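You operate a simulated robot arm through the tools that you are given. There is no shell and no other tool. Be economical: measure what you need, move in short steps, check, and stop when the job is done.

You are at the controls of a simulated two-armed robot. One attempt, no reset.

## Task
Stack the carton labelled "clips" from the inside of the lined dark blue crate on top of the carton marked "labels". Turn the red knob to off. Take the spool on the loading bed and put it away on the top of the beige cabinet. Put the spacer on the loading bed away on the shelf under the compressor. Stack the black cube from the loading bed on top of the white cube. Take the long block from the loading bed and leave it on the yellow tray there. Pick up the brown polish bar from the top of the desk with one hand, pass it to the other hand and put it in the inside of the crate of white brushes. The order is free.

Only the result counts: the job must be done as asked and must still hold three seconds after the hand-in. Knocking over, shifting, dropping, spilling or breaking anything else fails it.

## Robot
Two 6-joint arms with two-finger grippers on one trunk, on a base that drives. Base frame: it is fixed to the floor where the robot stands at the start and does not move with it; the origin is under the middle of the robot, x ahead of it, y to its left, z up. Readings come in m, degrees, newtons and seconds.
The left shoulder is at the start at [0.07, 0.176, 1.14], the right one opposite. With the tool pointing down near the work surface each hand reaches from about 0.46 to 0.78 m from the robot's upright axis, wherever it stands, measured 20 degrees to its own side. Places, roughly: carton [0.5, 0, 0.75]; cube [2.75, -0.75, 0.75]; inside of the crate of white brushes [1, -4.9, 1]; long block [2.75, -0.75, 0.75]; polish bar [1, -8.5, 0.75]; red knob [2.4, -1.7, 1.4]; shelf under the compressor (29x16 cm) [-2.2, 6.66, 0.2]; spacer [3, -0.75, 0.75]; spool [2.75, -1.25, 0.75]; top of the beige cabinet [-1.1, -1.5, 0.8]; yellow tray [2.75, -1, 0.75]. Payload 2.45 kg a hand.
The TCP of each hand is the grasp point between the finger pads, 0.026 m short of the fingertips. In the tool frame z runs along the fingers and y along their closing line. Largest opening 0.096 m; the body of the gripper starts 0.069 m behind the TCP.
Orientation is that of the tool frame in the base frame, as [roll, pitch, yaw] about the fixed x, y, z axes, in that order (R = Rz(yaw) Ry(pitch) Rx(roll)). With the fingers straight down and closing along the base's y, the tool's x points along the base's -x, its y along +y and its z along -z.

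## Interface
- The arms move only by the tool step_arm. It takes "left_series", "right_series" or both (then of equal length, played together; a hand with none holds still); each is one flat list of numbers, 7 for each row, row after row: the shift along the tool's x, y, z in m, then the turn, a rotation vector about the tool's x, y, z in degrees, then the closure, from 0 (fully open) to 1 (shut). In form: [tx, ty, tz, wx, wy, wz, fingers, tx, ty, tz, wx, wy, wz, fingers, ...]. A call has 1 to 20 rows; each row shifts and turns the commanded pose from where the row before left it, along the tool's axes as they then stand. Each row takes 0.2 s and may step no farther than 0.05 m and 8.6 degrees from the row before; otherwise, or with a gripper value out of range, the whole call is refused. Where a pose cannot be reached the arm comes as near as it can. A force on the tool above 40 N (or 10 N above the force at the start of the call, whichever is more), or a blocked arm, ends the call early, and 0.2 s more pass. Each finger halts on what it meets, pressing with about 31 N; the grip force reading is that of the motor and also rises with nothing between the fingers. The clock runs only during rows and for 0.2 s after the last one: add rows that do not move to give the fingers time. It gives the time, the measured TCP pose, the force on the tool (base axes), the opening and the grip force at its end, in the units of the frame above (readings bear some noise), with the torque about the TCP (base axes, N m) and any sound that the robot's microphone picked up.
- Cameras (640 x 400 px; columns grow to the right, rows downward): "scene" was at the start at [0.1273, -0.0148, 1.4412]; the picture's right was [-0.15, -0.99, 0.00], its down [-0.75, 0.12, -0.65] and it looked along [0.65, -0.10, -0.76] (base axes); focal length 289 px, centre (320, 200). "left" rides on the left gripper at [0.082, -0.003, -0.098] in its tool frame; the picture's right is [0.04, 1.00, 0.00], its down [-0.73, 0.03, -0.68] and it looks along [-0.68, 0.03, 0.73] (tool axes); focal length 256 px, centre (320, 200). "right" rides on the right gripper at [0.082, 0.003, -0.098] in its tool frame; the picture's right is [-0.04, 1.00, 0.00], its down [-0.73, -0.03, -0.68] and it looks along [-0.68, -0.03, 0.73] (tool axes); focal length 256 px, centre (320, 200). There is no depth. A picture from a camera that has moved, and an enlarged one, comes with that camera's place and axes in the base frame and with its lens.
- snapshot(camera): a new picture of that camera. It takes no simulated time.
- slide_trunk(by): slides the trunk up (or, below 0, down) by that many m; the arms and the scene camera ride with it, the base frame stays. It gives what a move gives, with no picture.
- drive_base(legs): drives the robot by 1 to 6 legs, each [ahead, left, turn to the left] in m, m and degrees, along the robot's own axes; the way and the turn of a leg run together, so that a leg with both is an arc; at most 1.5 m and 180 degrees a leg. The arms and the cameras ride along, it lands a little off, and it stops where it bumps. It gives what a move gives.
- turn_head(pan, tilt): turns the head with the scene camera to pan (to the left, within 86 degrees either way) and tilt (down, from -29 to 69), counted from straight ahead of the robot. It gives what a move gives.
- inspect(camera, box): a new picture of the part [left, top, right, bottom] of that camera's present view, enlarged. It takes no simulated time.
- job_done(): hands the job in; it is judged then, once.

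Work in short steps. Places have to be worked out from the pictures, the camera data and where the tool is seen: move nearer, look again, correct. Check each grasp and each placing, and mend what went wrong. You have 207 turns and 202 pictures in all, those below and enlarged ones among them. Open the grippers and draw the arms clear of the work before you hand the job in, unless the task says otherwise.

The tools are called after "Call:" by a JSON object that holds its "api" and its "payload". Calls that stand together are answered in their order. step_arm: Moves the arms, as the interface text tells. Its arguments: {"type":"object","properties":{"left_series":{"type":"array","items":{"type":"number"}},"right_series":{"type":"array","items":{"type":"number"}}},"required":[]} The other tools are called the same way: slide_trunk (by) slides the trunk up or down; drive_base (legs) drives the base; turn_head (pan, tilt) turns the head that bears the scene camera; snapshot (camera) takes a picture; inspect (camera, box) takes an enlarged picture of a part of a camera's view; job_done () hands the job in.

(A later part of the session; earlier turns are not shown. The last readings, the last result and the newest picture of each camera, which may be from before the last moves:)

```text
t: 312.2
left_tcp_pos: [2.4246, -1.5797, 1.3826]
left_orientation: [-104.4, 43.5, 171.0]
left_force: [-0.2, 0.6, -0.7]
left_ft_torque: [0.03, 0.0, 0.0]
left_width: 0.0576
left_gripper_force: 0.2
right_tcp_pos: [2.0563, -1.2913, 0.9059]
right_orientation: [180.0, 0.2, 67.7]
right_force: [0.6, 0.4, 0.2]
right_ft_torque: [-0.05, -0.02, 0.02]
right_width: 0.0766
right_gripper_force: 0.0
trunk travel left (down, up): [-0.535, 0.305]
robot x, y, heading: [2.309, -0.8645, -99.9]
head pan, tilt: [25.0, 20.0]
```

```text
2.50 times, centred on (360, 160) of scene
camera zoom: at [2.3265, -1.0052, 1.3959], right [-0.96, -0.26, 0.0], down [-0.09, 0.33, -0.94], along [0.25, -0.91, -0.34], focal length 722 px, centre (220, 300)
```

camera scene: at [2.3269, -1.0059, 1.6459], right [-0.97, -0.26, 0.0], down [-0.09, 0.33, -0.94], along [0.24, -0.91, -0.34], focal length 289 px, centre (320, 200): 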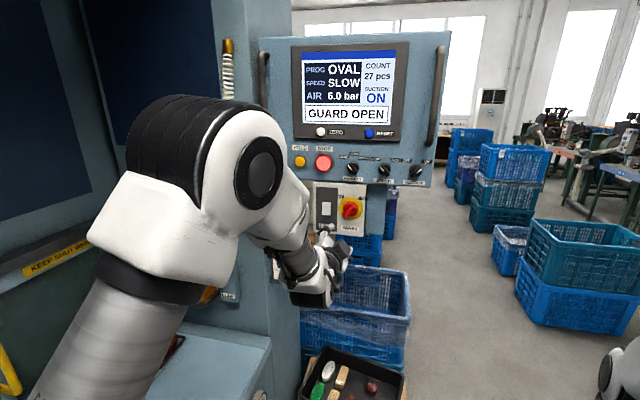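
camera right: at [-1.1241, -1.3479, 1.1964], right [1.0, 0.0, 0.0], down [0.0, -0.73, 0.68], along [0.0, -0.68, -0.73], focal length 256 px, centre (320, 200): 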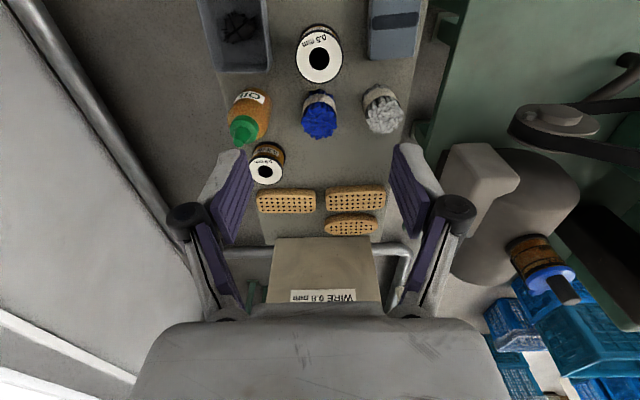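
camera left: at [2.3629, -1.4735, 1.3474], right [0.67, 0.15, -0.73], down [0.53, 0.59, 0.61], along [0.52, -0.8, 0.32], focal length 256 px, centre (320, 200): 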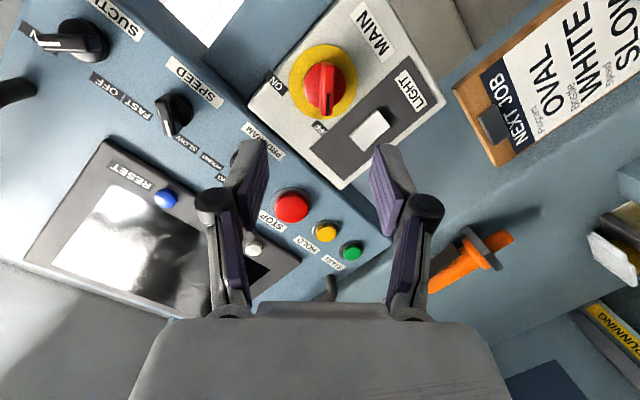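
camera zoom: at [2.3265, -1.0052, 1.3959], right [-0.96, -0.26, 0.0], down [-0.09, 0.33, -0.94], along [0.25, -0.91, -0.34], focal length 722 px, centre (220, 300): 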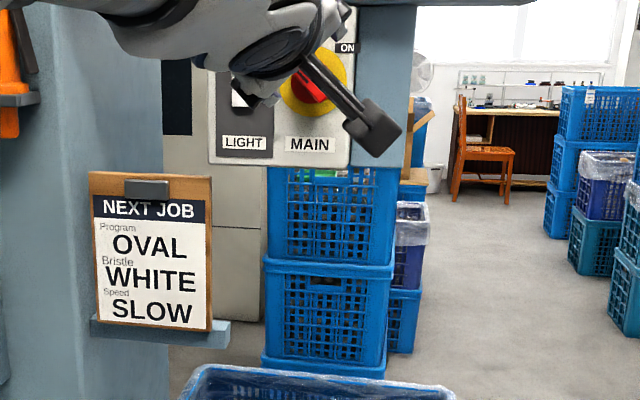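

The screen went dark and the bar points to OFF: knob done. Back away to the aisle, restore the left hand to pointing down.

Call:
{"api": "drive_base", "payload": {"legs": [[-0.12, 0, 0], [0, -0.58, 0], [0, 0, 9.9]]}}

Call:
{"api": "step_arm", "payload": {"left_series": [0, 0, 0, 0, 0, 8, 0.3, 0, 0, 0, 0, 0, 8, 0.3, 0, 0, 0, 0, 0, 8, 0.3, 0, 0, 0, 0, 0, 8, 0.3, 0, 0, 0, 0, 0, 8, 0.3, 0, 0, 0, 0, 0, 8, 0.3, 0, 0, 0, 0, 8, 0, 0.3, 0, 0, 0, 0, 8, 0, 0.3, 0, 0, 0, 0, 8, 0, 0.3, 0, 0, 0, 0, 8, 0, 0.3, 0, 0, 0, 0, 8, 0, 0.3, 0, 0, 0, 0, 8, 0, 0.3, 0, 0, 0, 0, 8, 0, 0.3, 0, 0, 0, 0, 8, 0, 0.3, 0, 0, 0, 0, 8, 0, 0.3]}}

Call:
{"api": "turn_head", "payload": {"pan": 0, "tilt": 15}}

Call:
{"api": "snapshot", "payload": {"camera": "scene"}}

```text
t: 317.1
left_tcp_pos: [1.9867, -1.3333, 1.3811]
left_orientation: [-104.5, 43.5, -179.5]
left_force: [-0.2, 0.3, 0.0]
left_ft_torque: [0.02, 0.01, 0.01]
left_width: 0.0579
left_gripper_force: 0.0
right_tcp_pos: [1.5752, -1.1098, 0.9047]
right_orientation: [180.0, 0.0, 77.2]
right_force: [-1.0, 0.3, 0.0]
right_ft_torque: [-0.02, 0.01, 0.01]
right_width: 0.0769
right_gripper_force: 0.0
trunk travel left (down, up): [-0.535, 0.305]
robot x, y, heading: [1.7549, -0.642, -89.8]
head pan, tilt: [25.0, 20.0]
```

```text
t: 320.3
left_tcp_pos: [1.9919, -1.2498, 1.3083]
left_orientation: [177.5, 7.3, 99.9]
left_force: [-0.1, -0.3, -0.1]
left_ft_torque: [-0.05, 0.0, -0.01]
left_width: 0.0672
left_gripper_force: 0.2
left hand out of reach, approached as far as the arm can: row 11, 12, 13, 14, 15
right_tcp_pos: [1.5755, -1.1113, 0.9056]
right_orientation: [-179.9, 0.0, 77.2]
right_force: [0.6, -0.4, 0.0]
right_ft_torque: [-0.01, 0.02, -0.01]
right_width: 0.0768
right_gripper_force: 0.0
trunk travel left (down, up): [-0.535, 0.305]
robot x, y, heading: [1.7578, -0.6457, -89.8]
head pan, tilt: [25.0, 20.0]
```

```text
t: 321.1
left_tcp_pos: [1.9914, -1.2502, 1.3087]
left_orientation: [177.6, 7.5, 99.8]
left_force: [-0.3, 0.1, 0.1]
left_ft_torque: [0.01, -0.01, 0.03]
left_width: 0.0671
left_gripper_force: 0.2
right_tcp_pos: [1.5761, -1.1101, 0.9054]
right_orientation: [-179.9, 0.0, 77.2]
right_force: [-0.1, -0.6, -0.4]
right_ft_torque: [0.0, -0.01, -0.01]
right_width: 0.0765
right_gripper_force: 0.0
trunk travel left (down, up): [-0.535, 0.305]
robot x, y, heading: [1.752, -0.6464, -90.1]
head pan, tilt: [0.0, 15.0]
```

```text
52 pictures are left
camera scene: at [1.7541, -0.7931, 1.4036], right [-1.0, 0.0, 0.0], down [0.0, 0.26, -0.97], along [0.0, -0.97, -0.26], focal length 289 px, centre (320, 200)
```

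scene: 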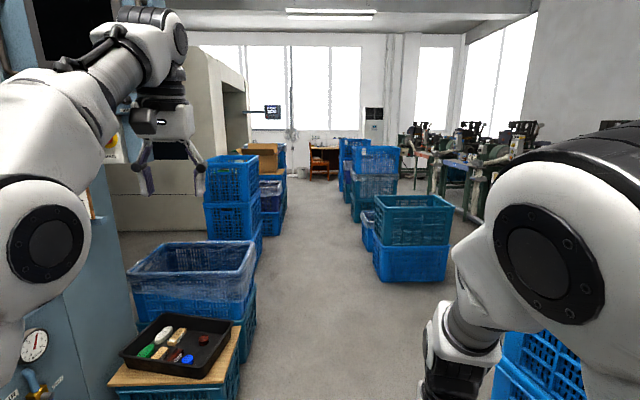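

Level the left hand and drive south down the aisle (x≈1.68).

Call:
{"api": "step_arm", "payload": {"left_series": [0, 0, 0.04, 0, 4, 0, 0.3, 0, 0, 0.04, 0, 3, 0, 0.3, 0, 0, 0.04, 3, 0, 0, 0.2, 0, 0, 0.04, 0, 0, 0, 0.2]}}

Call:
{"api": "drive_base", "payload": {"legs": [[1.5, -0.08, 0], [1.5, 0, 0]]}}

Call:
{"api": "snapshot", "payload": {"camera": "scene"}}

```text
t: 322.1
left_tcp_pos: [1.9989, -1.2583, 1.1458]
left_orientation: [-179.4, 0.4, 100.0]
left_force: [0.6, -1.2, -0.2]
left_ft_torque: [0.02, -0.02, 0.04]
left_width: 0.0768
left_gripper_force: 0.1
right_tcp_pos: [1.5765, -1.1113, 0.9042]
right_orientation: [-179.8, 0.0, 77.2]
right_force: [0.4, -1.0, 0.0]
right_ft_torque: [-0.01, 0.01, 0.0]
right_width: 0.0768
right_gripper_force: 0.1
trunk travel left (down, up): [-0.535, 0.305]
robot x, y, heading: [1.7567, -0.6454, -90.0]
head pan, tilt: [0.0, 15.0]
```

```text
refused: leg 1 is longer than a leg can be; nothing moved
```

```text
51 pictures are left
camera scene: at [1.7539, -0.7937, 1.4036], right [-1.0, 0.0, 0.0], down [0.0, 0.26, -0.97], along [0.0, -0.97, -0.26], focal length 289 px, centre (320, 200)
```

scene: 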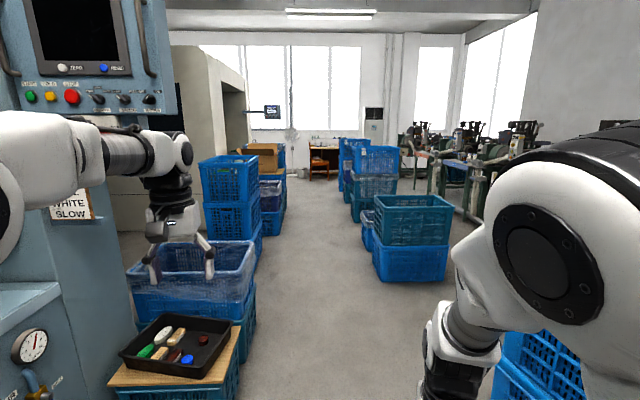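

Call:
{"api": "drive_base", "payload": {"legs": [[1.45, -0.08, 0], [1.4, 0, 0]]}}

Call:
{"api": "snapshot", "payload": {"camera": "scene"}}

```text
t: 336.1
left_tcp_pos: [1.9661, -4.1372, 1.1481]
left_orientation: [-179.5, 0.5, 101.3]
left_force: [0.2, 0.0, -0.1]
left_ft_torque: [0.0, -0.02, 0.02]
left_width: 0.0767
left_gripper_force: 0.1
right_tcp_pos: [1.5402, -3.9977, 0.9052]
right_orientation: [-179.9, 0.1, 78.3]
right_force: [0.0, -0.4, -0.3]
right_ft_torque: [-0.03, 0.03, -0.05]
right_width: 0.0771
right_gripper_force: 0.1
trunk travel left (down, up): [-0.535, 0.305]
robot x, y, heading: [1.7076, -3.5322, -89.1]
head pan, tilt: [0.0, 15.0]
```

```text
50 pictures are left
camera scene: at [1.7134, -3.6777, 1.4037], right [-1.0, -0.02, 0.0], down [0.0, 0.26, -0.97], along [0.02, -0.97, -0.26], focal length 289 px, centre (320, 200)
```

scene: 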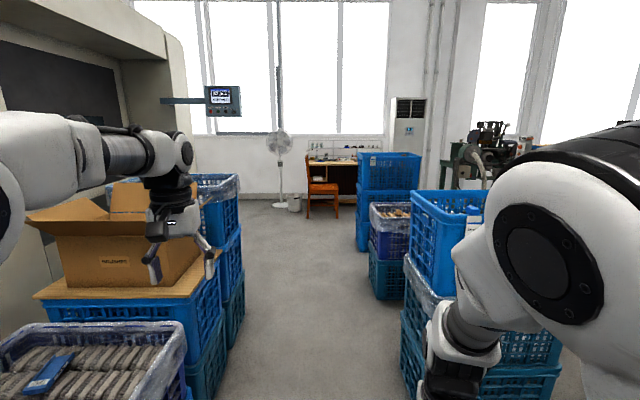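

Call:
{"api": "drive_base", "payload": {"legs": [[1.45, 0, -0.9], [1.2, 0, 0]]}}

Call:
{"api": "turn_head", "payload": {"pan": -15, "tilt": 25}}

Call:
{"api": "snapshot", "payload": {"camera": "scene"}}

```text
t: 349.0
left_tcp_pos: [2.0384, -6.7889, 1.1467]
left_orientation: [-179.4, 0.5, 102.4]
left_force: [0.5, 0.0, 0.1]
left_ft_torque: [-0.01, 0.01, -0.01]
left_width: 0.0768
left_gripper_force: 0.1
right_tcp_pos: [1.6086, -6.658, 0.9052]
right_orientation: [-180.0, 0.0, 79.5]
right_force: [-0.5, -0.2, 0.1]
right_ft_torque: [0.0, 0.0, 0.01]
right_width: 0.0768
right_gripper_force: 0.0
trunk travel left (down, up): [-0.535, 0.305]
robot x, y, heading: [1.7695, -6.1897, -88.2]
head pan, tilt: [0.0, 15.0]
```

```text
t: 349.8
left_tcp_pos: [2.0367, -6.7881, 1.1482]
left_orientation: [-179.4, 0.6, 102.5]
left_force: [-0.6, -0.2, 0.0]
left_ft_torque: [0.01, 0.01, 0.02]
left_width: 0.0769
left_gripper_force: 0.0
right_tcp_pos: [1.6076, -6.658, 0.9045]
right_orientation: [-180.0, 0.1, 79.4]
right_force: [0.7, -0.6, -0.4]
right_ft_torque: [0.02, -0.04, 0.0]
right_width: 0.0768
right_gripper_force: 0.0
trunk travel left (down, up): [-0.535, 0.305]
robot x, y, heading: [1.7715, -6.1897, -87.5]
head pan, tilt: [-15.0, 25.0]
```

```text
49 pictures are left
camera scene: at [1.7505, -6.3306, 1.3875], right [-0.98, 0.22, 0.0], down [0.09, 0.41, -0.91], along [-0.2, -0.88, -0.42], focal length 289 px, centre (320, 200)
```

scene: 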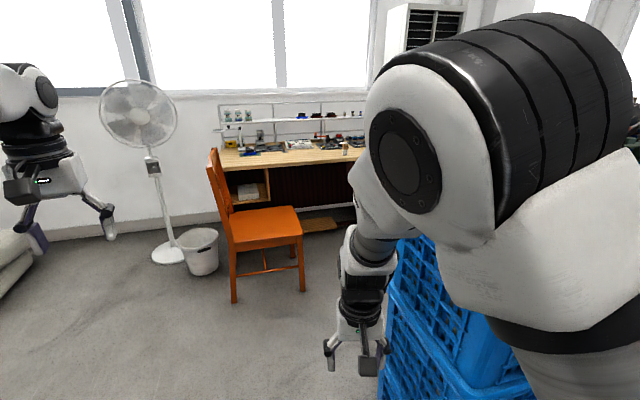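

A chair and a crate stack narrow the way. Move ahead 0.6 m and look again at the desk.

Call:
{"api": "drive_base", "payload": {"legs": [[0.65, 0, -2]]}}

Call:
{"api": "turn_head", "payload": {"pan": -40, "tilt": 35}}

Call:
{"api": "snapshot", "payload": {"camera": "scene"}}

Call:
{"api": "snapshot", "payload": {"camera": "right"}}

```text
t: 353.4
left_tcp_pos: [2.0225, -7.4529, 1.1472]
left_orientation: [-179.4, 0.4, 100.0]
left_force: [-0.1, -1.0, 0.9]
left_ft_torque: [0.0, 0.02, 0.01]
left_width: 0.077
left_gripper_force: 0.1
right_tcp_pos: [1.5997, -7.3051, 0.9044]
right_orientation: [179.9, 0.1, 77.1]
right_force: [0.2, -0.4, 0.0]
right_ft_torque: [0.0, 0.01, 0.03]
right_width: 0.0767
right_gripper_force: 0.1
trunk travel left (down, up): [-0.535, 0.305]
robot x, y, heading: [1.7819, -6.8434, -90.5]
head pan, tilt: [-15.0, 25.0]
```

```text
t: 354.3
left_tcp_pos: [2.0231, -7.4527, 1.1482]
left_orientation: [-179.5, 0.5, 100.0]
left_force: [0.1, 0.4, 0.4]
left_ft_torque: [0.04, -0.03, 0.04]
left_width: 0.077
left_gripper_force: 0.0
right_tcp_pos: [1.5993, -7.305, 0.9051]
right_orientation: [180.0, 0.1, 77.1]
right_force: [-0.7, -0.1, 0.0]
right_ft_torque: [-0.04, 0.0, -0.02]
right_width: 0.0772
right_gripper_force: 0.1
trunk travel left (down, up): [-0.535, 0.305]
robot x, y, heading: [1.7784, -6.8409, -90.4]
head pan, tilt: [-40.0, 35.0]
```

```text
48 pictures are left
camera scene: at [1.723, -6.9619, 1.3718], right [-0.76, 0.65, 0.0], down [0.37, 0.44, -0.82], along [-0.53, -0.63, -0.57], focal length 289 px, centre (320, 200)
```

scene: 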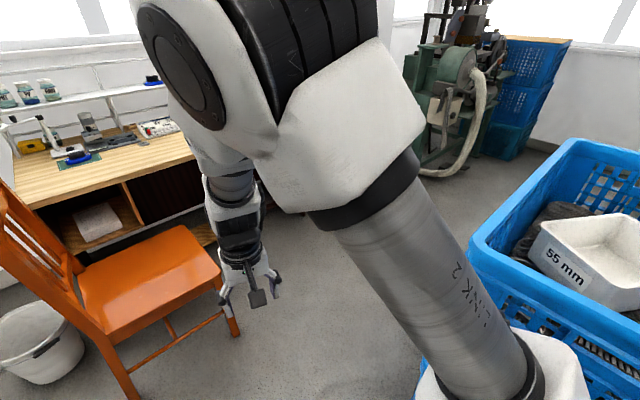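

```text
47 pictures are left
camera right: at [1.6215, -7.2259, 1.0032], right [0.96, -0.26, 0.0], down [-0.19, -0.71, 0.68], along [-0.18, -0.66, -0.73], focal length 256 px, centre (320, 200)
```

right: 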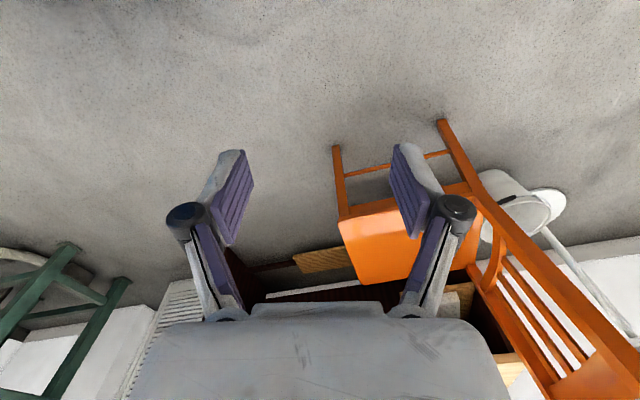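

Stack's corner ≈(1.0,-7.14), chair ≈x≥1.5: passable. Raise trunk 0.2 and drive to ≈(1.0,-7.8).

Call:
{"api": "slide_trunk", "payload": {"by": 0.2}}

Call:
{"api": "drive_base", "payload": {"legs": [[0.41, -0.33, 0], [0.55, -0.45, 0.4]]}}

Call:
{"api": "turn_head", "payload": {"pan": 0, "tilt": 45}}

Call:
{"api": "snapshot", "payload": {"camera": "scene"}}

```text
t: 356.5
left_tcp_pos: [2.0225, -7.4532, 1.3477]
left_orientation: [-179.4, 0.5, 100.0]
left_force: [0.0, 0.2, -0.5]
left_ft_torque: [0.03, 0.01, 0.0]
left_width: 0.0768
left_gripper_force: 0.2
right_tcp_pos: [1.6007, -7.3064, 1.1058]
right_orientation: [179.9, 0.1, 77.1]
right_force: [-0.3, 1.1, -0.5]
right_ft_torque: [0.01, -0.03, 0.0]
right_width: 0.0768
right_gripper_force: 0.1
trunk travel left (down, up): [-0.735, 0.105]
robot x, y, heading: [1.7782, -6.8386, -90.7]
head pan, tilt: [-40.0, 35.0]
```

```text
t: 358.4
left_tcp_pos: [1.8505, -7.6491, 1.3519]
left_orientation: [-179.6, 0.7, 97.8]
left_force: [-1.0, 0.5, 0.5]
left_ft_torque: [-0.04, -0.07, 0.0]
left_width: 0.0769
left_gripper_force: 0.1
right_tcp_pos: [1.4335, -7.4835, 1.1067]
right_orientation: [179.7, 0.2, 74.9]
right_force: [-0.3, -0.6, -0.3]
right_ft_torque: [0.0, -0.03, 0.06]
right_width: 0.0766
right_gripper_force: 0.0
trunk travel left (down, up): [-0.735, 0.105]
robot x, y, heading: [1.6343, -7.0326, -92.4]
head pan, tilt: [-40.0, 35.0]
stopped in leg 1: the robot was blocked; the commanded pose is now the measured one
```

```text
t: 359.5
left_tcp_pos: [1.8564, -7.6502, 1.3492]
left_orientation: [-179.4, 0.6, 97.9]
left_force: [-0.3, 0.2, 0.3]
left_ft_torque: [-0.01, 0.02, 0.03]
left_width: 0.0769
left_gripper_force: 0.0
right_tcp_pos: [1.4371, -7.4871, 1.1074]
right_orientation: [-180.0, 0.1, 74.9]
right_force: [0.1, 0.8, 0.1]
right_ft_torque: [-0.03, 0.03, 0.0]
right_width: 0.0769
right_gripper_force: 0.1
trunk travel left (down, up): [-0.735, 0.105]
robot x, y, heading: [1.634, -7.0328, -92.5]
head pan, tilt: [0.0, 45.0]
```

```text
46 pictures are left
camera scene: at [1.63, -7.1643, 1.5572], right [-1.0, 0.04, 0.0], down [0.03, 0.71, -0.71], along [-0.03, -0.71, -0.71], focal length 289 px, centre (320, 200)
```

scene: 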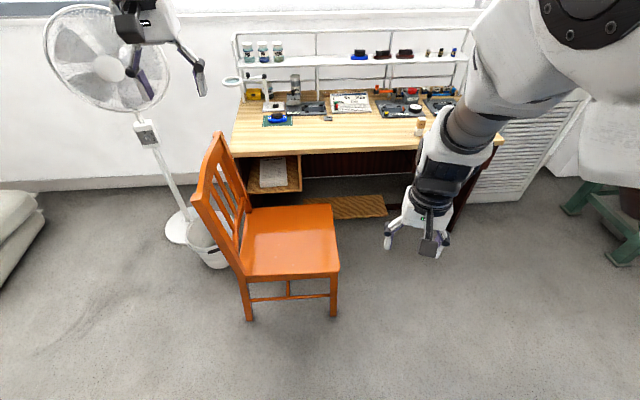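

It bumped something on the right (the crate stack). I move 10 cm left, then look at it.

Call:
{"api": "drive_base", "payload": {"legs": [[0, 0.1, 2]]}}

Call:
{"api": "turn_head", "payload": {"pan": -80, "tilt": 50}}

Call:
{"api": "snapshot", "payload": {"camera": "scene"}}

```text
t: 360.6
left_tcp_pos: [1.9736, -7.6478, 1.348]
left_orientation: [-179.5, 0.7, 99.7]
left_force: [-0.3, -0.3, 0.1]
left_ft_torque: [0.03, 0.0, 0.0]
left_width: 0.0768
left_gripper_force: 0.0
right_tcp_pos: [1.5523, -7.4976, 1.1054]
right_orientation: [179.8, 0.0, 76.8]
right_force: [-1.0, -0.7, -0.5]
right_ft_torque: [0.0, 0.01, 0.0]
right_width: 0.0767
right_gripper_force: 0.0
trunk travel left (down, up): [-0.735, 0.105]
robot x, y, heading: [1.7339, -7.033, -90.4]
head pan, tilt: [0.0, 45.0]
```

```text
t: 362.1
left_tcp_pos: [1.9757, -7.6476, 1.3485]
left_orientation: [-179.4, 0.6, 99.7]
left_force: [-0.6, -0.8, -0.7]
left_ft_torque: [0.04, 0.0, 0.02]
left_width: 0.0769
left_gripper_force: 0.1
right_tcp_pos: [1.5533, -7.498, 1.1057]
right_orientation: [180.0, 0.0, 76.7]
right_force: [0.2, 0.5, -0.6]
right_ft_torque: [0.0, 0.01, -0.01]
right_width: 0.0766
right_gripper_force: 0.1
trunk travel left (down, up): [-0.735, 0.105]
robot x, y, heading: [1.7373, -7.0338, -90.6]
head pan, tilt: [-80.0, 50.0]
```

```text
45 pictures are left
camera scene: at [1.6593, -7.1006, 1.55], right [-0.16, 0.99, 0.0], down [0.76, 0.13, -0.64], along [-0.63, -0.11, -0.77], focal length 289 px, centre (320, 200)
```

scene: 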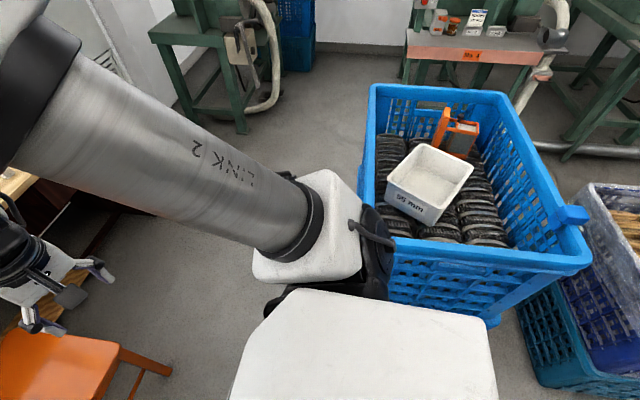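

Stack's SE corner ≈(1.3,-6.98), looks undisturbed. I go round it with more clearance.

Call:
{"api": "drive_base", "payload": {"legs": [[0.37, -0.13, 0.6], [0.02, -0.5, 0], [0.4, -0.1, 0]]}}

Call:
{"api": "turn_head", "payload": {"pan": 0, "tilt": 40}}

Call:
{"api": "snapshot", "payload": {"camera": "scene"}}

```text
t: 369.4
left_tcp_pos: [1.2466, -8.4421, 1.3494]
left_orientation: [-179.4, 0.6, 99.9]
left_force: [0.3, 0.6, 0.2]
left_ft_torque: [0.0, -0.02, 0.0]
left_width: 0.0768
left_gripper_force: 0.0
right_tcp_pos: [0.8232, -8.2938, 1.1059]
right_orientation: [-179.9, 0.1, 77.0]
right_force: [0.2, 0.0, -0.7]
right_ft_torque: [-0.05, -0.02, -0.01]
right_width: 0.0765
right_gripper_force: 0.1
trunk travel left (down, up): [-0.735, 0.105]
robot x, y, heading: [1.0037, -7.8302, -90.1]
head pan, tilt: [-80.0, 50.0]
```

```text
t: 370.9
left_tcp_pos: [1.2463, -8.4432, 1.349]
left_orientation: [-179.5, 0.6, 99.8]
left_force: [0.1, 0.5, 0.2]
left_ft_torque: [0.02, -0.01, 0.02]
left_width: 0.0766
left_gripper_force: 0.1
right_tcp_pos: [0.8232, -8.2945, 1.1056]
right_orientation: [-180.0, -0.1, 77.1]
right_force: [0.3, 0.0, -0.2]
right_ft_torque: [0.0, 0.03, 0.01]
right_width: 0.0767
right_gripper_force: 0.0
trunk travel left (down, up): [-0.735, 0.105]
robot x, y, heading: [1.0059, -7.8301, -90.5]
head pan, tilt: [0.0, 40.0]
```

```text
44 pictures are left
camera scene: at [1.003, -7.97, 1.5642], right [-1.0, 0.01, 0.0], down [0.0, 0.64, -0.77], along [0.0, -0.77, -0.64], focal length 289 px, centre (320, 200)
```

scene: 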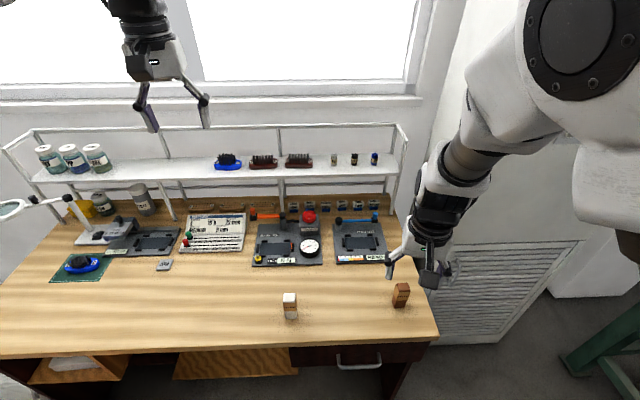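

I see a white and a brown bar; enlarge.

Call:
{"api": "inspect", "payload": {"camera": "scene", "box": [260, 260, 440, 350]}}

Call:
{"api": "snapshot", "payload": {"camera": "right"}}

```text
3.56 times, centred on (350, 305) of scene
camera zoom: at [1.003, -7.97, 1.5642], right [-1.0, 0.01, 0.0], down [0.0, 0.64, -0.77], along [0.0, -0.77, -0.64], focal length 1027 px, centre (213, -173)
```

zoom: 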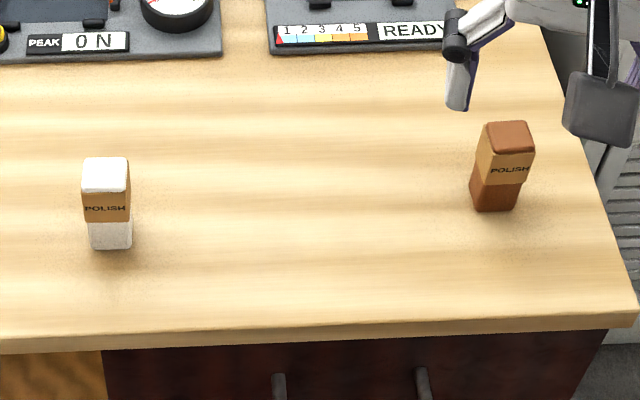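

```text
42 pictures are left
camera right: at [0.845, -8.216, 1.2032], right [0.96, -0.26, 0.0], down [-0.19, -0.71, 0.68], along [-0.18, -0.66, -0.73], focal length 256 px, centre (320, 200)
```

right: 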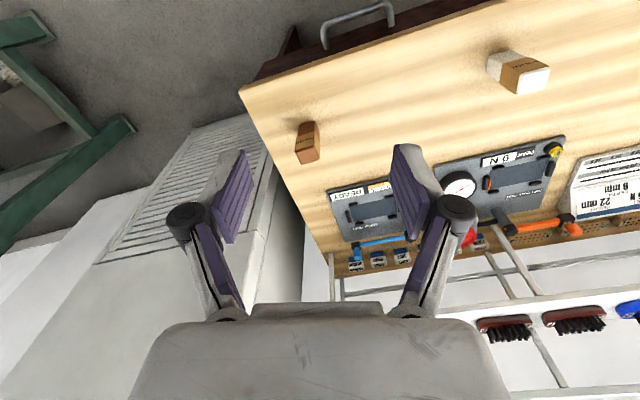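

Brown bar ≈(0.757,-8.455), top z≈0.825, ~4.5 cm wide. Move the right hand above it and down to z≈0.93.

Call:
{"api": "step_arm", "payload": {"right_series": [-0.0428, -0.007, 0, 0, 0, 0, 0.1, -0.0428, -0.007, 0, 0, 0, 0, 0, -0.0428, -0.007, 0, 0, 0, 0, 0, -0.0428, -0.007, 0, 0, 0, 0, 0, 0, 0, 0.045, 0, 0, 0, 0, 0, 0, 0.045, 0, 0, 0, 0, 0, 0, 0.045, 0, 0, 0, 0, 0, 0, 0.04, 0, 0, 0, 0]}}

Call:
{"api": "snapshot", "payload": {"camera": "right"}}

```text
t: 372.7
left_tcp_pos: [1.2454, -8.446, 1.3481]
left_orientation: [-179.5, 0.5, 99.9]
left_force: [-0.7, 0.9, 0.3]
left_ft_torque: [-0.01, 0.03, 0.01]
left_width: 0.077
left_gripper_force: 0.1
right_tcp_pos: [0.7587, -8.4571, 0.9307]
right_orientation: [179.9, 0.1, 77.1]
right_force: [0.2, 0.0, 0.1]
right_ft_torque: [-0.01, -0.02, 0.02]
right_width: 0.096
right_gripper_force: 0.1
trunk travel left (down, up): [-0.735, 0.105]
robot x, y, heading: [1.0045, -7.8329, -90.4]
head pan, tilt: [0.0, 40.0]
```

```text
41 pictures are left
camera right: at [0.7797, -8.3776, 1.029], right [0.96, -0.26, 0.0], down [-0.19, -0.71, 0.68], along [-0.18, -0.65, -0.73], focal length 256 px, centre (320, 200)
```

right: 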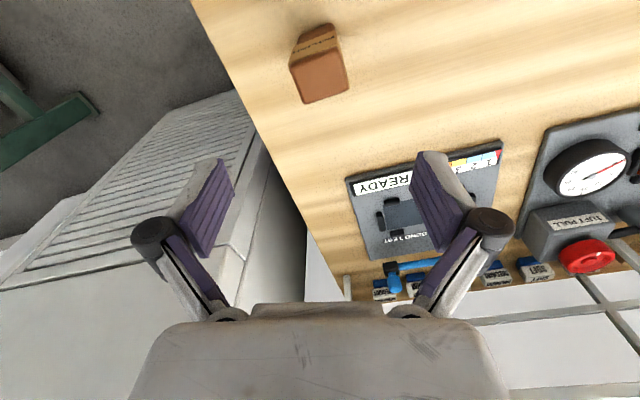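

Top centre ≈(0.763,-8.436, ~0.835), yaw ≈ −5°. Adjust, descend to TCP z≈0.835 and close.

Call:
{"api": "step_arm", "payload": {"right_series": [0.021, 0.002, 0, 0, 0, -8, 0, 0, 0, 0.045, 0, 0, 0, 0, 0, 0, 0.025, 0, 0, 0, 0.1, 0, 0, 0, 0, 0, 0, 0.1]}}

Call:
{"api": "snapshot", "payload": {"camera": "right"}}

```text
t: 373.7
left_tcp_pos: [1.2463, -8.4424, 1.3487]
left_orientation: [-179.5, 0.6, 99.9]
left_force: [-0.7, 0.3, -0.1]
left_ft_torque: [-0.01, -0.01, -0.01]
left_width: 0.0767
left_gripper_force: 0.1
right_tcp_pos: [0.7657, -8.4354, 0.8598]
right_orientation: [179.9, 0.2, 84.9]
right_force: [-0.1, -0.2, 0.4]
right_ft_torque: [-0.02, -0.01, -0.02]
right_width: 0.0865
right_gripper_force: 0.1
trunk travel left (down, up): [-0.735, 0.105]
robot x, y, heading: [1.0036, -7.8348, -90.0]
head pan, tilt: [0.0, 40.0]
```

```text
40 pictures are left
camera right: at [0.7763, -8.3526, 0.9588], right [0.99, -0.13, 0.0], down [-0.09, -0.73, 0.68], along [-0.09, -0.67, -0.73], focal length 256 px, centre (320, 200)
```

right: 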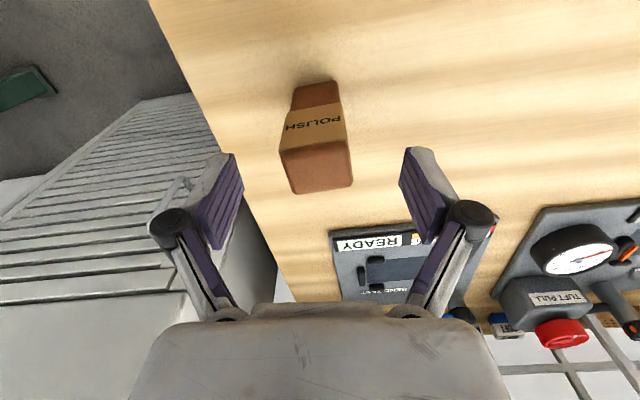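

Well aligned. Descend 2.4 cm and close, then lift.

Call:
{"api": "step_arm", "payload": {"right_series": [-0.004, -0.002, 0.024, 0, 0, 0, 0.1, 0, 0, 0, 0, 0, 0, 0.3, 0, 0, 0, 0, 0, 0, 0.5, 0, 0, 0, 0, 0, 0, 0.8, 0, 0, 0, 0, 0, 0, 0.8, 0, 0, -0.03, 0, 0, 0, 0.8, 0, 0, -0.045, 0, 0, 0, 0.8, 0, 0, -0.045, 0, 0, 0, 0.8]}}

Call:
{"api": "snapshot", "payload": {"camera": "right"}}

```text
t: 375.5
left_tcp_pos: [1.2476, -8.4428, 1.3484]
left_orientation: [-179.5, 0.5, 99.9]
left_force: [0.5, 0.9, -0.2]
left_ft_torque: [0.02, 0.01, 0.0]
left_width: 0.0766
left_gripper_force: 0.1
right_tcp_pos: [0.7645, -8.4358, 0.9548]
right_orientation: [-179.9, 0.0, 85.0]
right_force: [-0.4, 0.8, -1.0]
right_ft_torque: [0.0, -0.01, -0.02]
right_width: 0.0336
right_gripper_force: 30.8
trunk travel left (down, up): [-0.735, 0.105]
robot x, y, heading: [1.0045, -7.8317, -90.1]
head pan, tilt: [0.0, 40.0]
```

```text
39 pictures are left
camera right: at [0.7742, -8.3552, 1.0525], right [0.99, -0.13, 0.0], down [-0.09, -0.73, 0.68], along [-0.09, -0.67, -0.73], focal length 256 px, centre (320, 200)
```

right: 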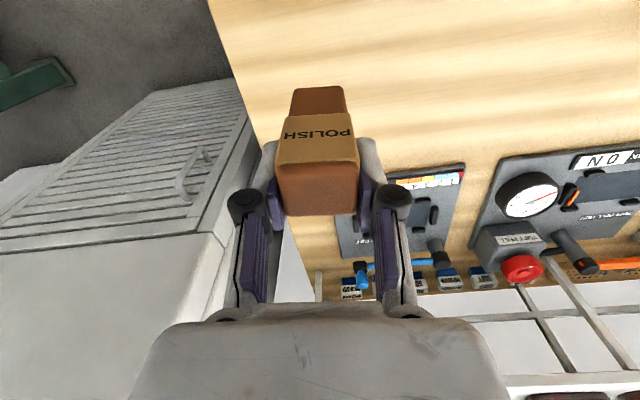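

Bar held (about 6 cm free below the tips). Back up 0.38 m into free space and bring the left hand down to test how far inward it reaches.

Call:
{"api": "drive_base", "payload": {"legs": [[-0.36, -0.03, 0]]}}

Call:
{"api": "step_arm", "payload": {"left_series": [0, 0, 0.045, 0, 0, 0, 0, 0, 0, 0.045, 0, 0, 0, 0, 0, 0, 0.045, 0, 0, 0, 0, 0, 0, 0.045, 0, 0, 0, 0, 0, 0, 0.045, 0, 0, 0, 0, 0, 0, 0.045, 0, 0, 0, 0, -0.005, -0.03, 0, 0, 0, 0, 0, -0.005, -0.03, 0, 0, 0, 0, 0, -0.005, -0.03, 0, 0, 0, 0, 0, -0.005, -0.03, 0, 0, 0, 0, 0, -0.005, -0.03, 0, 0, 0, 0, 0, -0.005, -0.03, 0, 0, 0, 0, 0]}}

```text
t: 377.8
left_tcp_pos: [1.2194, -8.0877, 1.3463]
left_orientation: [-179.4, 0.6, 100.0]
left_force: [0.1, -1.2, -1.0]
left_ft_torque: [0.02, -0.02, 0.0]
left_width: 0.0767
left_gripper_force: 0.1
right_tcp_pos: [0.7374, -8.0812, 0.9535]
right_orientation: [-179.9, 0.0, 85.2]
right_force: [1.1, 0.7, -2.4]
right_ft_torque: [-0.04, 0.0, 0.0]
right_width: 0.0334
right_gripper_force: 31.0
trunk travel left (down, up): [-0.735, 0.105]
robot x, y, heading: [0.9783, -7.4752, -90.1]
head pan, tilt: [0.0, 40.0]
```

```text
t: 380.4
left_tcp_pos: [1.0433, -8.1535, 1.078]
left_orientation: [-179.6, 0.5, 100.0]
left_force: [1.2, 0.5, 0.1]
left_ft_torque: [0.0, 0.0, 0.02]
left_width: 0.0959
left_gripper_force: 0.0
right_tcp_pos: [0.7356, -8.0809, 0.954]
right_orientation: [180.0, 0.0, 85.1]
right_force: [-0.9, -0.4, -0.8]
right_ft_torque: [-0.05, -0.03, 0.0]
right_width: 0.0336
right_gripper_force: 31.2
trunk travel left (down, up): [-0.735, 0.105]
robot x, y, heading: [0.9757, -7.4769, -90.3]
head pan, tilt: [0.0, 40.0]
```

The left hand reaches inward fine at this radius. Plan: pitch the right hand forward so the bar points ahead, then the left hand grips the free end from above. Raise/extend the right hand and pitch it −72°.

Call:
{"api": "step_arm", "payload": {"right_series": [-0.0125, 0, -0.037, 0, 0, 0, 0.8, -0.0125, 0, -0.037, 0, 0, 0, 0.8, -0.0125, 0, -0.037, 0, 0, 0, 0.8, -0.0125, 0, -0.037, 0, 0, 0, 0.8, 0, 0, 0, 0, -8, 0, 0.8, 0, 0, 0, 0, -8, 0, 0.8, 0, 0, 0, 0, -8, 0, 0.8, 0, 0, 0, 0, -8, 0, 0.8, 0, 0, 0, 0, -8, 0, 0.8, 0, 0, 0, 0, -8, 0, 0.8, 0, 0, 0, 0, -8, 0, 0.8, 0, 0, 0, 0, -8, 0, 0.8, 0, 0, 0, 0, -8, 0, 0.8], "left_series": [0, 0.02, -0.03, 0, 0, 0, 0, 0, 0.02, -0.03, 0, 0, 0, 0, 0, 0.02, -0.03, 0, 0, 0, 0, 0, 0, -0.03, 0, 0, 0, 0, 0, 0, 0, 0, 0, 0, 0, 0, 0, 0, 0, 0, 0, 0, 0, 0, 0, 0, 0, 0, 0, 0, 0, 0, 0, 0, 0, 0, 0, 0, 0, 0, 0, 0, 0, 0, 0, 0, 0, 0, 0, 0, 0, 0, 0, 0, 0, 0, 0, 0, 0, 0, 0, 0, 0, 0, 0, 0, 0, 0, 0, 0, 0]}}

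Call:
{"api": "snapshot", "payload": {"camera": "scene"}}

```text
t: 383.2
left_tcp_pos: [1.1048, -8.137, 1.2002]
left_orientation: [-179.4, 0.6, 100.1]
left_force: [0.4, -0.1, 0.9]
left_ft_torque: [-0.01, 0.01, -0.01]
left_width: 0.0957
left_gripper_force: 0.0
right_tcp_pos: [0.7236, -8.1255, 1.0997]
right_orientation: [-177.2, 33.8, 85.1]
right_force: [0.2, 0.6, -1.3]
right_ft_torque: [-0.01, 0.01, 0.01]
right_width: 0.0334
right_gripper_force: 30.5
right hand out of reach, approached as far as the arm can: row 9, 10, 11, 12, 13
trunk travel left (down, up): [-0.735, 0.105]
robot x, y, heading: [0.9742, -7.4758, -90.2]
head pan, tilt: [0.0, 40.0]
```

```text
38 pictures are left
camera scene: at [0.9756, -7.6132, 1.5641], right [-1.0, 0.0, 0.0], down [0.0, 0.64, -0.77], along [0.0, -0.77, -0.64], focal length 289 px, centre (320, 200)
```

scene: 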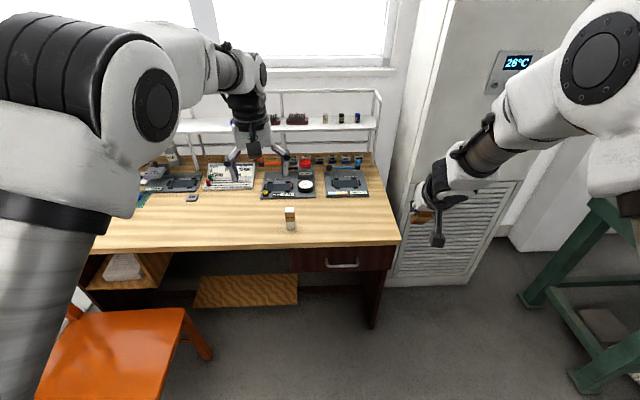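

Pitch is limited at this height; raise the right hand to shoulder height and farther forward, then pitch on.

Call:
{"api": "step_arm", "payload": {"right_series": [-0.032, 0, -0.0205, 0, 0, 0, 0.8, -0.032, 0, -0.0205, 0, 0, 0, 0.8, -0.032, 0, -0.0205, 0, 0, 0, 0.8, -0.032, 0, -0.0205, 0, 0, 0, 0.8, 0, 0, 0, 0, -8, 0, 0.8, 0, 0, 0, 0, -8, 0, 0.8, 0, 0, 0, 0, -8, 0, 0.8, 0, 0, 0, 0, -8, 0, 0.8, 0, 0, 0, 0, -6, 0, 0.8, 0, 0, 0, 0, 0, 0, 0.8]}}

```text
t: 385.4
left_tcp_pos: [1.1051, -8.1371, 1.2005]
left_orientation: [-179.5, 0.5, 100.1]
left_force: [-0.1, -0.5, 0.8]
left_ft_torque: [0.0, -0.01, 0.03]
left_width: 0.0959
left_gripper_force: 0.0
right_tcp_pos: [0.7086, -8.1866, 1.2362]
right_orientation: [-171.3, 54.3, 87.5]
right_force: [0.8, 0.2, -1.5]
right_ft_torque: [0.01, -0.02, -0.04]
right_width: 0.0333
right_gripper_force: 31.2
right hand out of reach, approached as far as the arm can: row 7, 8
trunk travel left (down, up): [-0.735, 0.105]
robot x, y, heading: [0.9755, -7.4755, -89.9]
head pan, tilt: [0.0, 40.0]
```

Call:
{"api": "step_arm", "payload": {"right_series": [-0.027, 0, -0.02, 0, 0, 0, 0.8, -0.027, 0, -0.02, 0, 0, 0, 0.8, 0, 0.035, 0, 0, 0, 0, 0.8, 0, 0.035, 0, 0, 0, 0, 0.8, 0, 0.03, 0, 0, 0, 0, 0.8, 0, 0, 0, 0, -8, 0, 0.8, 0, 0, 0, 0, -6, 0, 0.8, 0, 0, 0, 0, 0, 0, 0.8]}}

Call:
{"api": "snapshot", "payload": {"camera": "scene"}}

```text
t: 387.2
left_tcp_pos: [1.1052, -8.1365, 1.2]
left_orientation: [-179.5, 0.7, 100.0]
left_force: [-0.6, -0.9, -0.3]
left_ft_torque: [0.03, -0.01, 0.0]
left_width: 0.0961
left_gripper_force: 0.1
right_tcp_pos: [0.8034, -8.1992, 1.3004]
right_orientation: [-168.8, 63.9, 88.8]
right_force: [0.1, -0.7, -1.8]
right_ft_torque: [0.03, 0.0, -0.01]
right_width: 0.0332
right_gripper_force: 30.7
right hand out of reach, approached as far as the arm can: row 6
trunk travel left (down, up): [-0.735, 0.105]
robot x, y, heading: [0.9772, -7.4779, -90.3]
head pan, tilt: [0.0, 40.0]
```

```text
37 pictures are left
camera scene: at [0.9762, -7.6131, 1.5642], right [-1.0, 0.0, 0.0], down [0.0, 0.64, -0.77], along [0.0, -0.77, -0.64], focal length 289 px, centre (320, 200)
```

scene: 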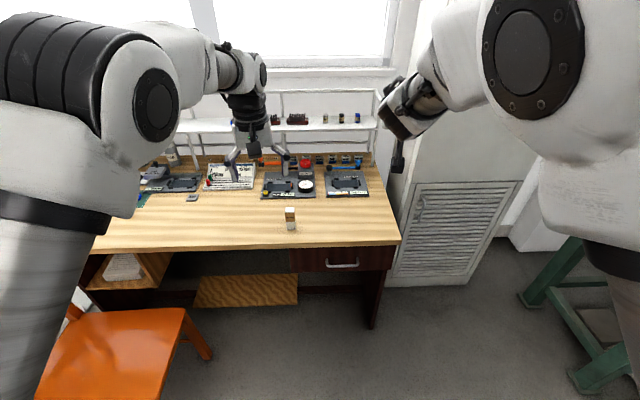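

Right hand now points forward (25° down). Bring it inward toward the robot's centre line.

Call:
{"api": "step_arm", "payload": {"right_series": [0.009, 0.033, -0.014, 0, 0, 0, 0.8, 0.009, 0.033, -0.014, 0, 0, 0, 0.8, 0.009, 0.033, -0.014, 0, 0, 0, 0.8, 0.009, 0.033, -0.014, 0, 0, 0, 0.8, 0, 0, 0, 0, 0, 0, 0.8], "left_series": [0, 0.03, 0, 0, 0, 6, 0, 0, 0.03, -0.02, 0, 0, 6, 0, 0, 0.03, -0.03, 0, 0, 6, 0, 0, 0, -0.04, 0, 0, 5, 0, 0, 0, -0.04, 0, 0, 0, 0]}}

Call:
{"api": "snapshot", "payload": {"camera": "scene"}}

```text
t: 388.6
left_tcp_pos: [1.1939, -8.1278, 1.3279]
left_orientation: [-179.7, 0.8, 76.8]
left_force: [-0.4, 0.8, -0.6]
left_ft_torque: [-0.02, 0.01, -0.04]
left_width: 0.0961
left_gripper_force: 0.1
right_tcp_pos: [0.8078, -8.2231, 1.3114]
right_orientation: [-178.6, 66.1, 78.4]
right_force: [0.5, -0.7, -1.1]
right_ft_torque: [0.04, -0.03, 0.0]
right_width: 0.0333
right_gripper_force: 30.9
right hand out of reach, approached as far as the arm can: row 1, 2, 3, 4
trunk travel left (down, up): [-0.735, 0.105]
robot x, y, heading: [0.9733, -7.4762, -90.4]
head pan, tilt: [0.0, 40.0]
stopped in row 5 (right hand): the arm was blocked; the commanded pose is now the measured one
```

```text
36 pictures are left
camera scene: at [0.976, -7.6135, 1.5641], right [-1.0, 0.0, 0.0], down [0.0, 0.64, -0.77], along [0.0, -0.77, -0.64], focal length 289 px, centre (320, 200)
```

scene: 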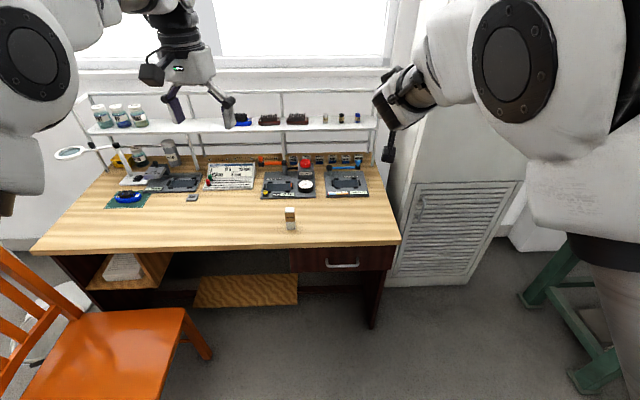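

The right hand can't go inward in that pose. Alternative: right hand points down again (bar hanging), left hand turned sideways grips the bar's lower part from the left. I reset the right hand and turn the left hand +100° in yaw first.

Call:
{"api": "step_arm", "payload": {"right_series": [0, 0, 0, 0, 8, 0, 0.8, 0, 0, 0, 0, 8, 0, 0.8, 0, 0, 0, 0, 8, 0, 0.8, 0, 0, 0, 0, 8, 0, 0.8, 0, 0, 0, 0, 8, 0, 0.8, 0, 0, 0, 0, 8, 0, 0.8, 0, 0, 0, 0, 8, 0, 0.8, 0, 0, 0, 0, 8, 0, 0.8, 0, 0, 0.04, 0, 0, 0, 0.8, 0, 0, 0.04, 0, 0, 0, 0.8, 0, 0, 0.04, 0, 0, 0, 0.8, 0, 0, 0.03, 0, 0, 0, 0.8, 0, 0, 0, 0, 0, 0, 0.8], "left_series": [0, 0.016, 0.045, 0, 0, -8, 0, 0, 0.016, 0.045, 0, 0, -8, 0, 0, 0.016, 0.045, 0, 0, -8, 0, 0, 0, 0.045, 0, 0, -8, 0, 0, 0, 0.045, 0, 0, -8, 0, 0, 0, 0.04, 0, 0, -8, 0, 0, 0, 0, 0, 0, -8, 0, 0, 0, 0, 0, 0, -8, 0, 0, 0, 0, 0, 0, -8, 0, 0, 0, 0, 0, 0, -8, 0, 0, 0, 0, 0, 0, -8, 0, 0, 0, 0, 0, 0, -8, 0, 0, 0, 0, 0, 0, -7, 0]}}

```text
t: 391.4
left_tcp_pos: [1.2392, -8.1346, 1.0624]
left_orientation: [-179.3, -0.5, -179.9]
left_force: [0.4, 0.2, -1.1]
left_ft_torque: [-0.02, 0.03, -0.01]
left_width: 0.0958
left_gripper_force: 0.1
right_tcp_pos: [0.791, -8.248, 1.1615]
right_orientation: [-178.1, 9.2, 75.9]
right_force: [0.4, 0.0, -1.1]
right_ft_torque: [-0.01, 0.01, -0.02]
right_width: 0.0333
right_gripper_force: 30.9
right hand out of reach, approached as far as the arm can: row 1, 2, 8, 9, 10, 11
trunk travel left (down, up): [-0.735, 0.105]
robot x, y, heading: [0.9733, -7.4761, -90.2]
head pan, tilt: [0.0, 40.0]
```

Now tilt the left hand sideways (+72° about its y), and level the right.

Call:
{"api": "step_arm", "payload": {"right_series": [0, 0, 0.03, 0, 5, 0, 0.8, 0, 0, 0.03, 0, 4, 0, 0.8, 0, 0, 0.03, 0, 0, 0, 0.8, 0, 0, 0, 0, 0, 0, 0.8, 0, 0, 0, 0, 0, 0, 0.8, 0, 0, 0, 0, 0, 0, 0.8, 0, 0, 0, 0, 0, 0, 0.8, 0, 0, 0, 0, 0, 0, 0.8, 0, 0, 0, 0, 0, 0, 0.8], "left_series": [0, 0, 0, 0, 8, 0, 0, 0, 0, 0, 0, 8, 0, 0, 0, 0, 0, 0, 8, 0, 0, 0, 0, 0, 0, 8, 0, 0, 0, 0, 0, 0, 8, 0, 0, 0, 0, 0, 0, 8, 0, 0, 0, 0, 0, 0, 8, 0, 0, 0, 0, 0, 0, 8, 0, 0, 0, 0, 0, 0, 8, 0, 0]}}

```text
t: 393.4
left_tcp_pos: [1.2399, -8.1369, 1.062]
left_orientation: [-178.0, -72.6, 178.0]
left_force: [-0.8, 0.8, -0.2]
left_ft_torque: [0.01, 0.02, -0.01]
left_width: 0.0957
left_gripper_force: 0.1
right_tcp_pos: [0.7838, -8.2292, 1.0761]
right_orientation: [-178.1, 0.1, 75.5]
right_force: [0.4, -0.5, -0.7]
right_ft_torque: [-0.01, 0.05, -0.03]
right_width: 0.0335
right_gripper_force: 30.8
right hand out of reach, approached as far as the arm can: row 1, 2
trunk travel left (down, up): [-0.735, 0.105]
robot x, y, heading: [0.975, -7.4748, -90.3]
head pan, tilt: [0.0, 40.0]
```

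The left hand can point sideways. Level it more, square the right hand (yaw 90) and move it inward to x≈0.92.

Call:
{"api": "step_arm", "payload": {"right_series": [0, 0, 0, 2, 0, -7, 0.8, 0, 0, 0, 0, 0, -7.5, 0.8, 0.022, 0.035, 0, 0, 0, 0, 0.8, 0.022, 0.035, 0, 0, 0, 0, 0.8, 0.022, 0.035, 0, 0, 0, 0, 0.8, 0.022, 0.035, 0, 0, 0, 0, 0.8, 0, 0, 0, 0, 0, 0, 0.8], "left_series": [0, 0, 0, 0, 6, 0, 0, 0, 0, 0, 0, 6, 0, 0, 0, 0, -0.02, 0, 0, 0, 0, 0, 0, 0, 0, 0, 0, 0, 0, 0, 0, 0, 0, 0, 0, 0, 0, 0, 0, 0, 0, 0, 0, 0, 0, 0, 0, 0, 0]}}

Call:
{"api": "snapshot", "payload": {"camera": "scene"}}

Call:
{"api": "snapshot", "payload": {"camera": "left"}}

```text
t: 395.0
left_tcp_pos: [1.2581, -8.1358, 1.0643]
left_orientation: [-173.7, -84.4, 173.5]
left_force: [0.3, -1.4, 0.6]
left_ft_torque: [0.0, -0.02, -0.02]
left_width: 0.0959
left_gripper_force: 0.0
right_tcp_pos: [0.9283, -8.1958, 1.0746]
right_orientation: [-176.2, -0.6, 90.0]
right_force: [-0.3, 0.0, -1.8]
right_ft_torque: [0.03, 0.01, 0.0]
right_width: 0.033
right_gripper_force: 30.9
right hand out of reach, approached as far as the arm can: row 3, 4, 5, 6
trunk travel left (down, up): [-0.735, 0.105]
robot x, y, heading: [0.978, -7.4719, -90.3]
head pan, tilt: [0.0, 40.0]
```

```text
35 pictures are left
camera scene: at [0.9744, -7.6138, 1.5641], right [-1.0, 0.0, 0.0], down [0.0, 0.64, -0.77], along [0.0, -0.77, -0.64], focal length 289 px, centre (320, 200)
```

scene: 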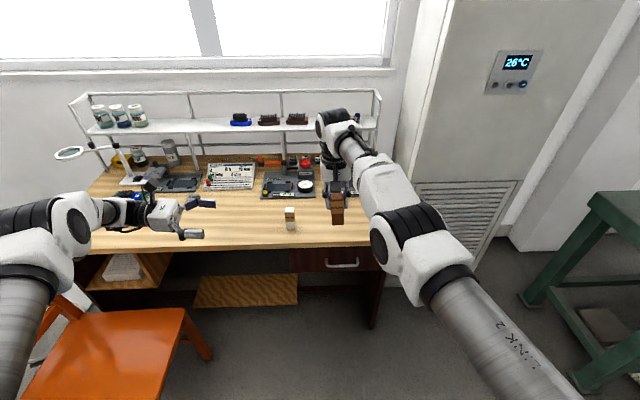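

```text
34 pictures are left
camera left: at [1.3484, -8.1385, 1.1555], right [0.0, 1.0, 0.03], down [0.75, 0.02, -0.66], along [-0.66, 0.02, -0.75], focal length 256 px, centre (320, 200)
```

left: 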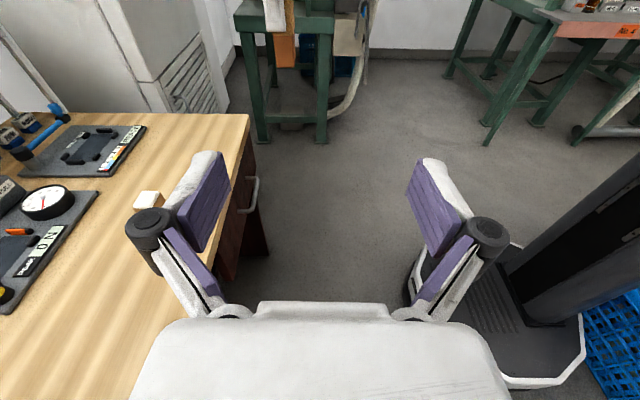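

Bar hangs at (0.928,-8.196), free part z≈0.99–1.05. Align the left hand at z≈1.017 and approach along −x, stopping ~7 cm short.

Call:
{"api": "step_arm", "payload": {"left_series": [-0.0235, -0.03, 0, 0, 0, 0, 0, -0.0235, -0.03, 0, 0, 0, 0, 0, 0.005, 0, 0.049, 0, 0, 0, 0, 0.005, 0, 0.049, 0, 0, 0, 0, 0.005, 0, 0.049, 0, 0, 0, 0, 0.005, 0, 0.049, 0, 0, 0, 0, 0.005, 0, 0.049, 0, 0, 0, 0, 0, 0, 0, 0, 0, 0, 0]}}

Call:
{"api": "snapshot", "payload": {"camera": "left"}}

Call:
{"api": "inspect", "payload": {"camera": "scene", "box": [220, 150, 420, 280]}}

```text
t: 396.8
left_tcp_pos: [1.0152, -8.1628, 1.0395]
left_orientation: [-173.3, -84.5, 173.4]
left_force: [1.2, -0.3, -0.7]
left_ft_torque: [0.01, 0.01, -0.01]
left_width: 0.0959
left_gripper_force: 0.0
left hand out of reach, approached as far as the arm can: row 1, 2
right_tcp_pos: [0.93, -8.1952, 1.0749]
right_orientation: [-176.1, -0.6, 90.0]
right_force: [0.5, -0.5, -1.3]
right_ft_torque: [0.04, -0.03, -0.02]
right_width: 0.0331
right_gripper_force: 30.8
trunk travel left (down, up): [-0.735, 0.105]
robot x, y, heading: [0.9749, -7.4731, -89.9]
head pan, tilt: [0.0, 40.0]
```

```text
33 pictures are left
camera left: at [1.1061, -8.1655, 1.1313], right [0.0, 1.0, 0.03], down [0.75, 0.02, -0.67], along [-0.67, 0.02, -0.75], focal length 256 px, centre (320, 200)
```

left: 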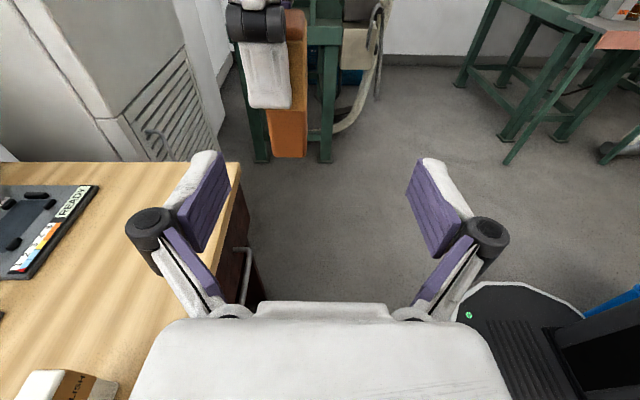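

```text
3.08 times, centred on (320, 215) of scene
camera zoom: at [0.9771, -7.6132, 1.5642], right [-1.0, 0.0, 0.0], down [0.0, 0.64, -0.77], along [0.0, -0.77, -0.64], focal length 889 px, centre (320, 154)
```

zoom: 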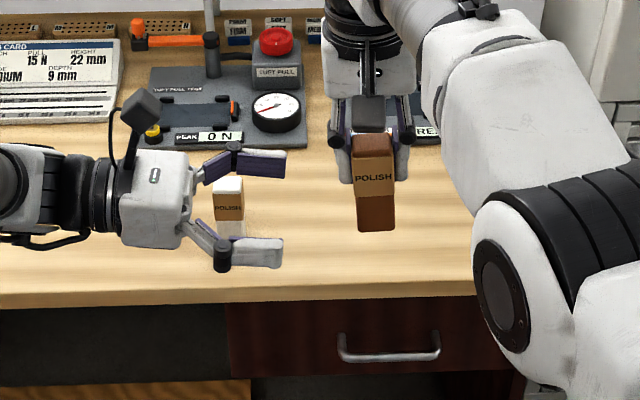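

Left hand needs 3 cm toward −y and 2 cm down; do this first.

Call:
{"api": "step_arm", "payload": {"left_series": [-0.006, -0.016, 0, 0, 0, 0, 0, -0.006, -0.016, 0, 0, 0, 0, 0, 0, 0, 0, 0, 0, 0, 0]}}

Call:
{"api": "snapshot", "payload": {"camera": "left"}}

```text
t: 397.6
left_tcp_pos: [1.016, -8.1955, 1.0296]
left_orientation: [-173.3, -84.4, 173.2]
left_force: [0.4, -0.1, 0.2]
left_ft_torque: [-0.01, 0.01, 0.02]
left_width: 0.0961
left_gripper_force: 0.1
right_tcp_pos: [0.9287, -8.1961, 1.0751]
right_orientation: [-176.3, -0.7, 89.9]
right_force: [0.0, -0.4, -1.2]
right_ft_torque: [0.0, -0.04, 0.0]
right_width: 0.0333
right_gripper_force: 30.6
trunk travel left (down, up): [-0.735, 0.105]
robot x, y, heading: [0.9748, -7.4782, -90.2]
head pan, tilt: [0.0, 40.0]
```

```text
31 pictures are left
camera left: at [1.1053, -8.1986, 1.1211], right [0.0, 1.0, 0.03], down [0.75, 0.02, -0.67], along [-0.67, 0.02, -0.75], focal length 256 px, centre (320, 200)
```

left: 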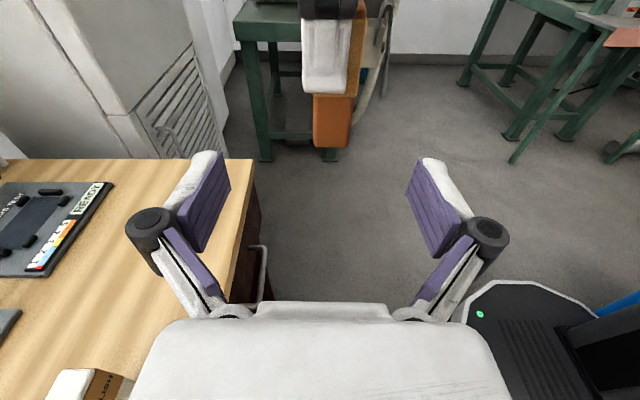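

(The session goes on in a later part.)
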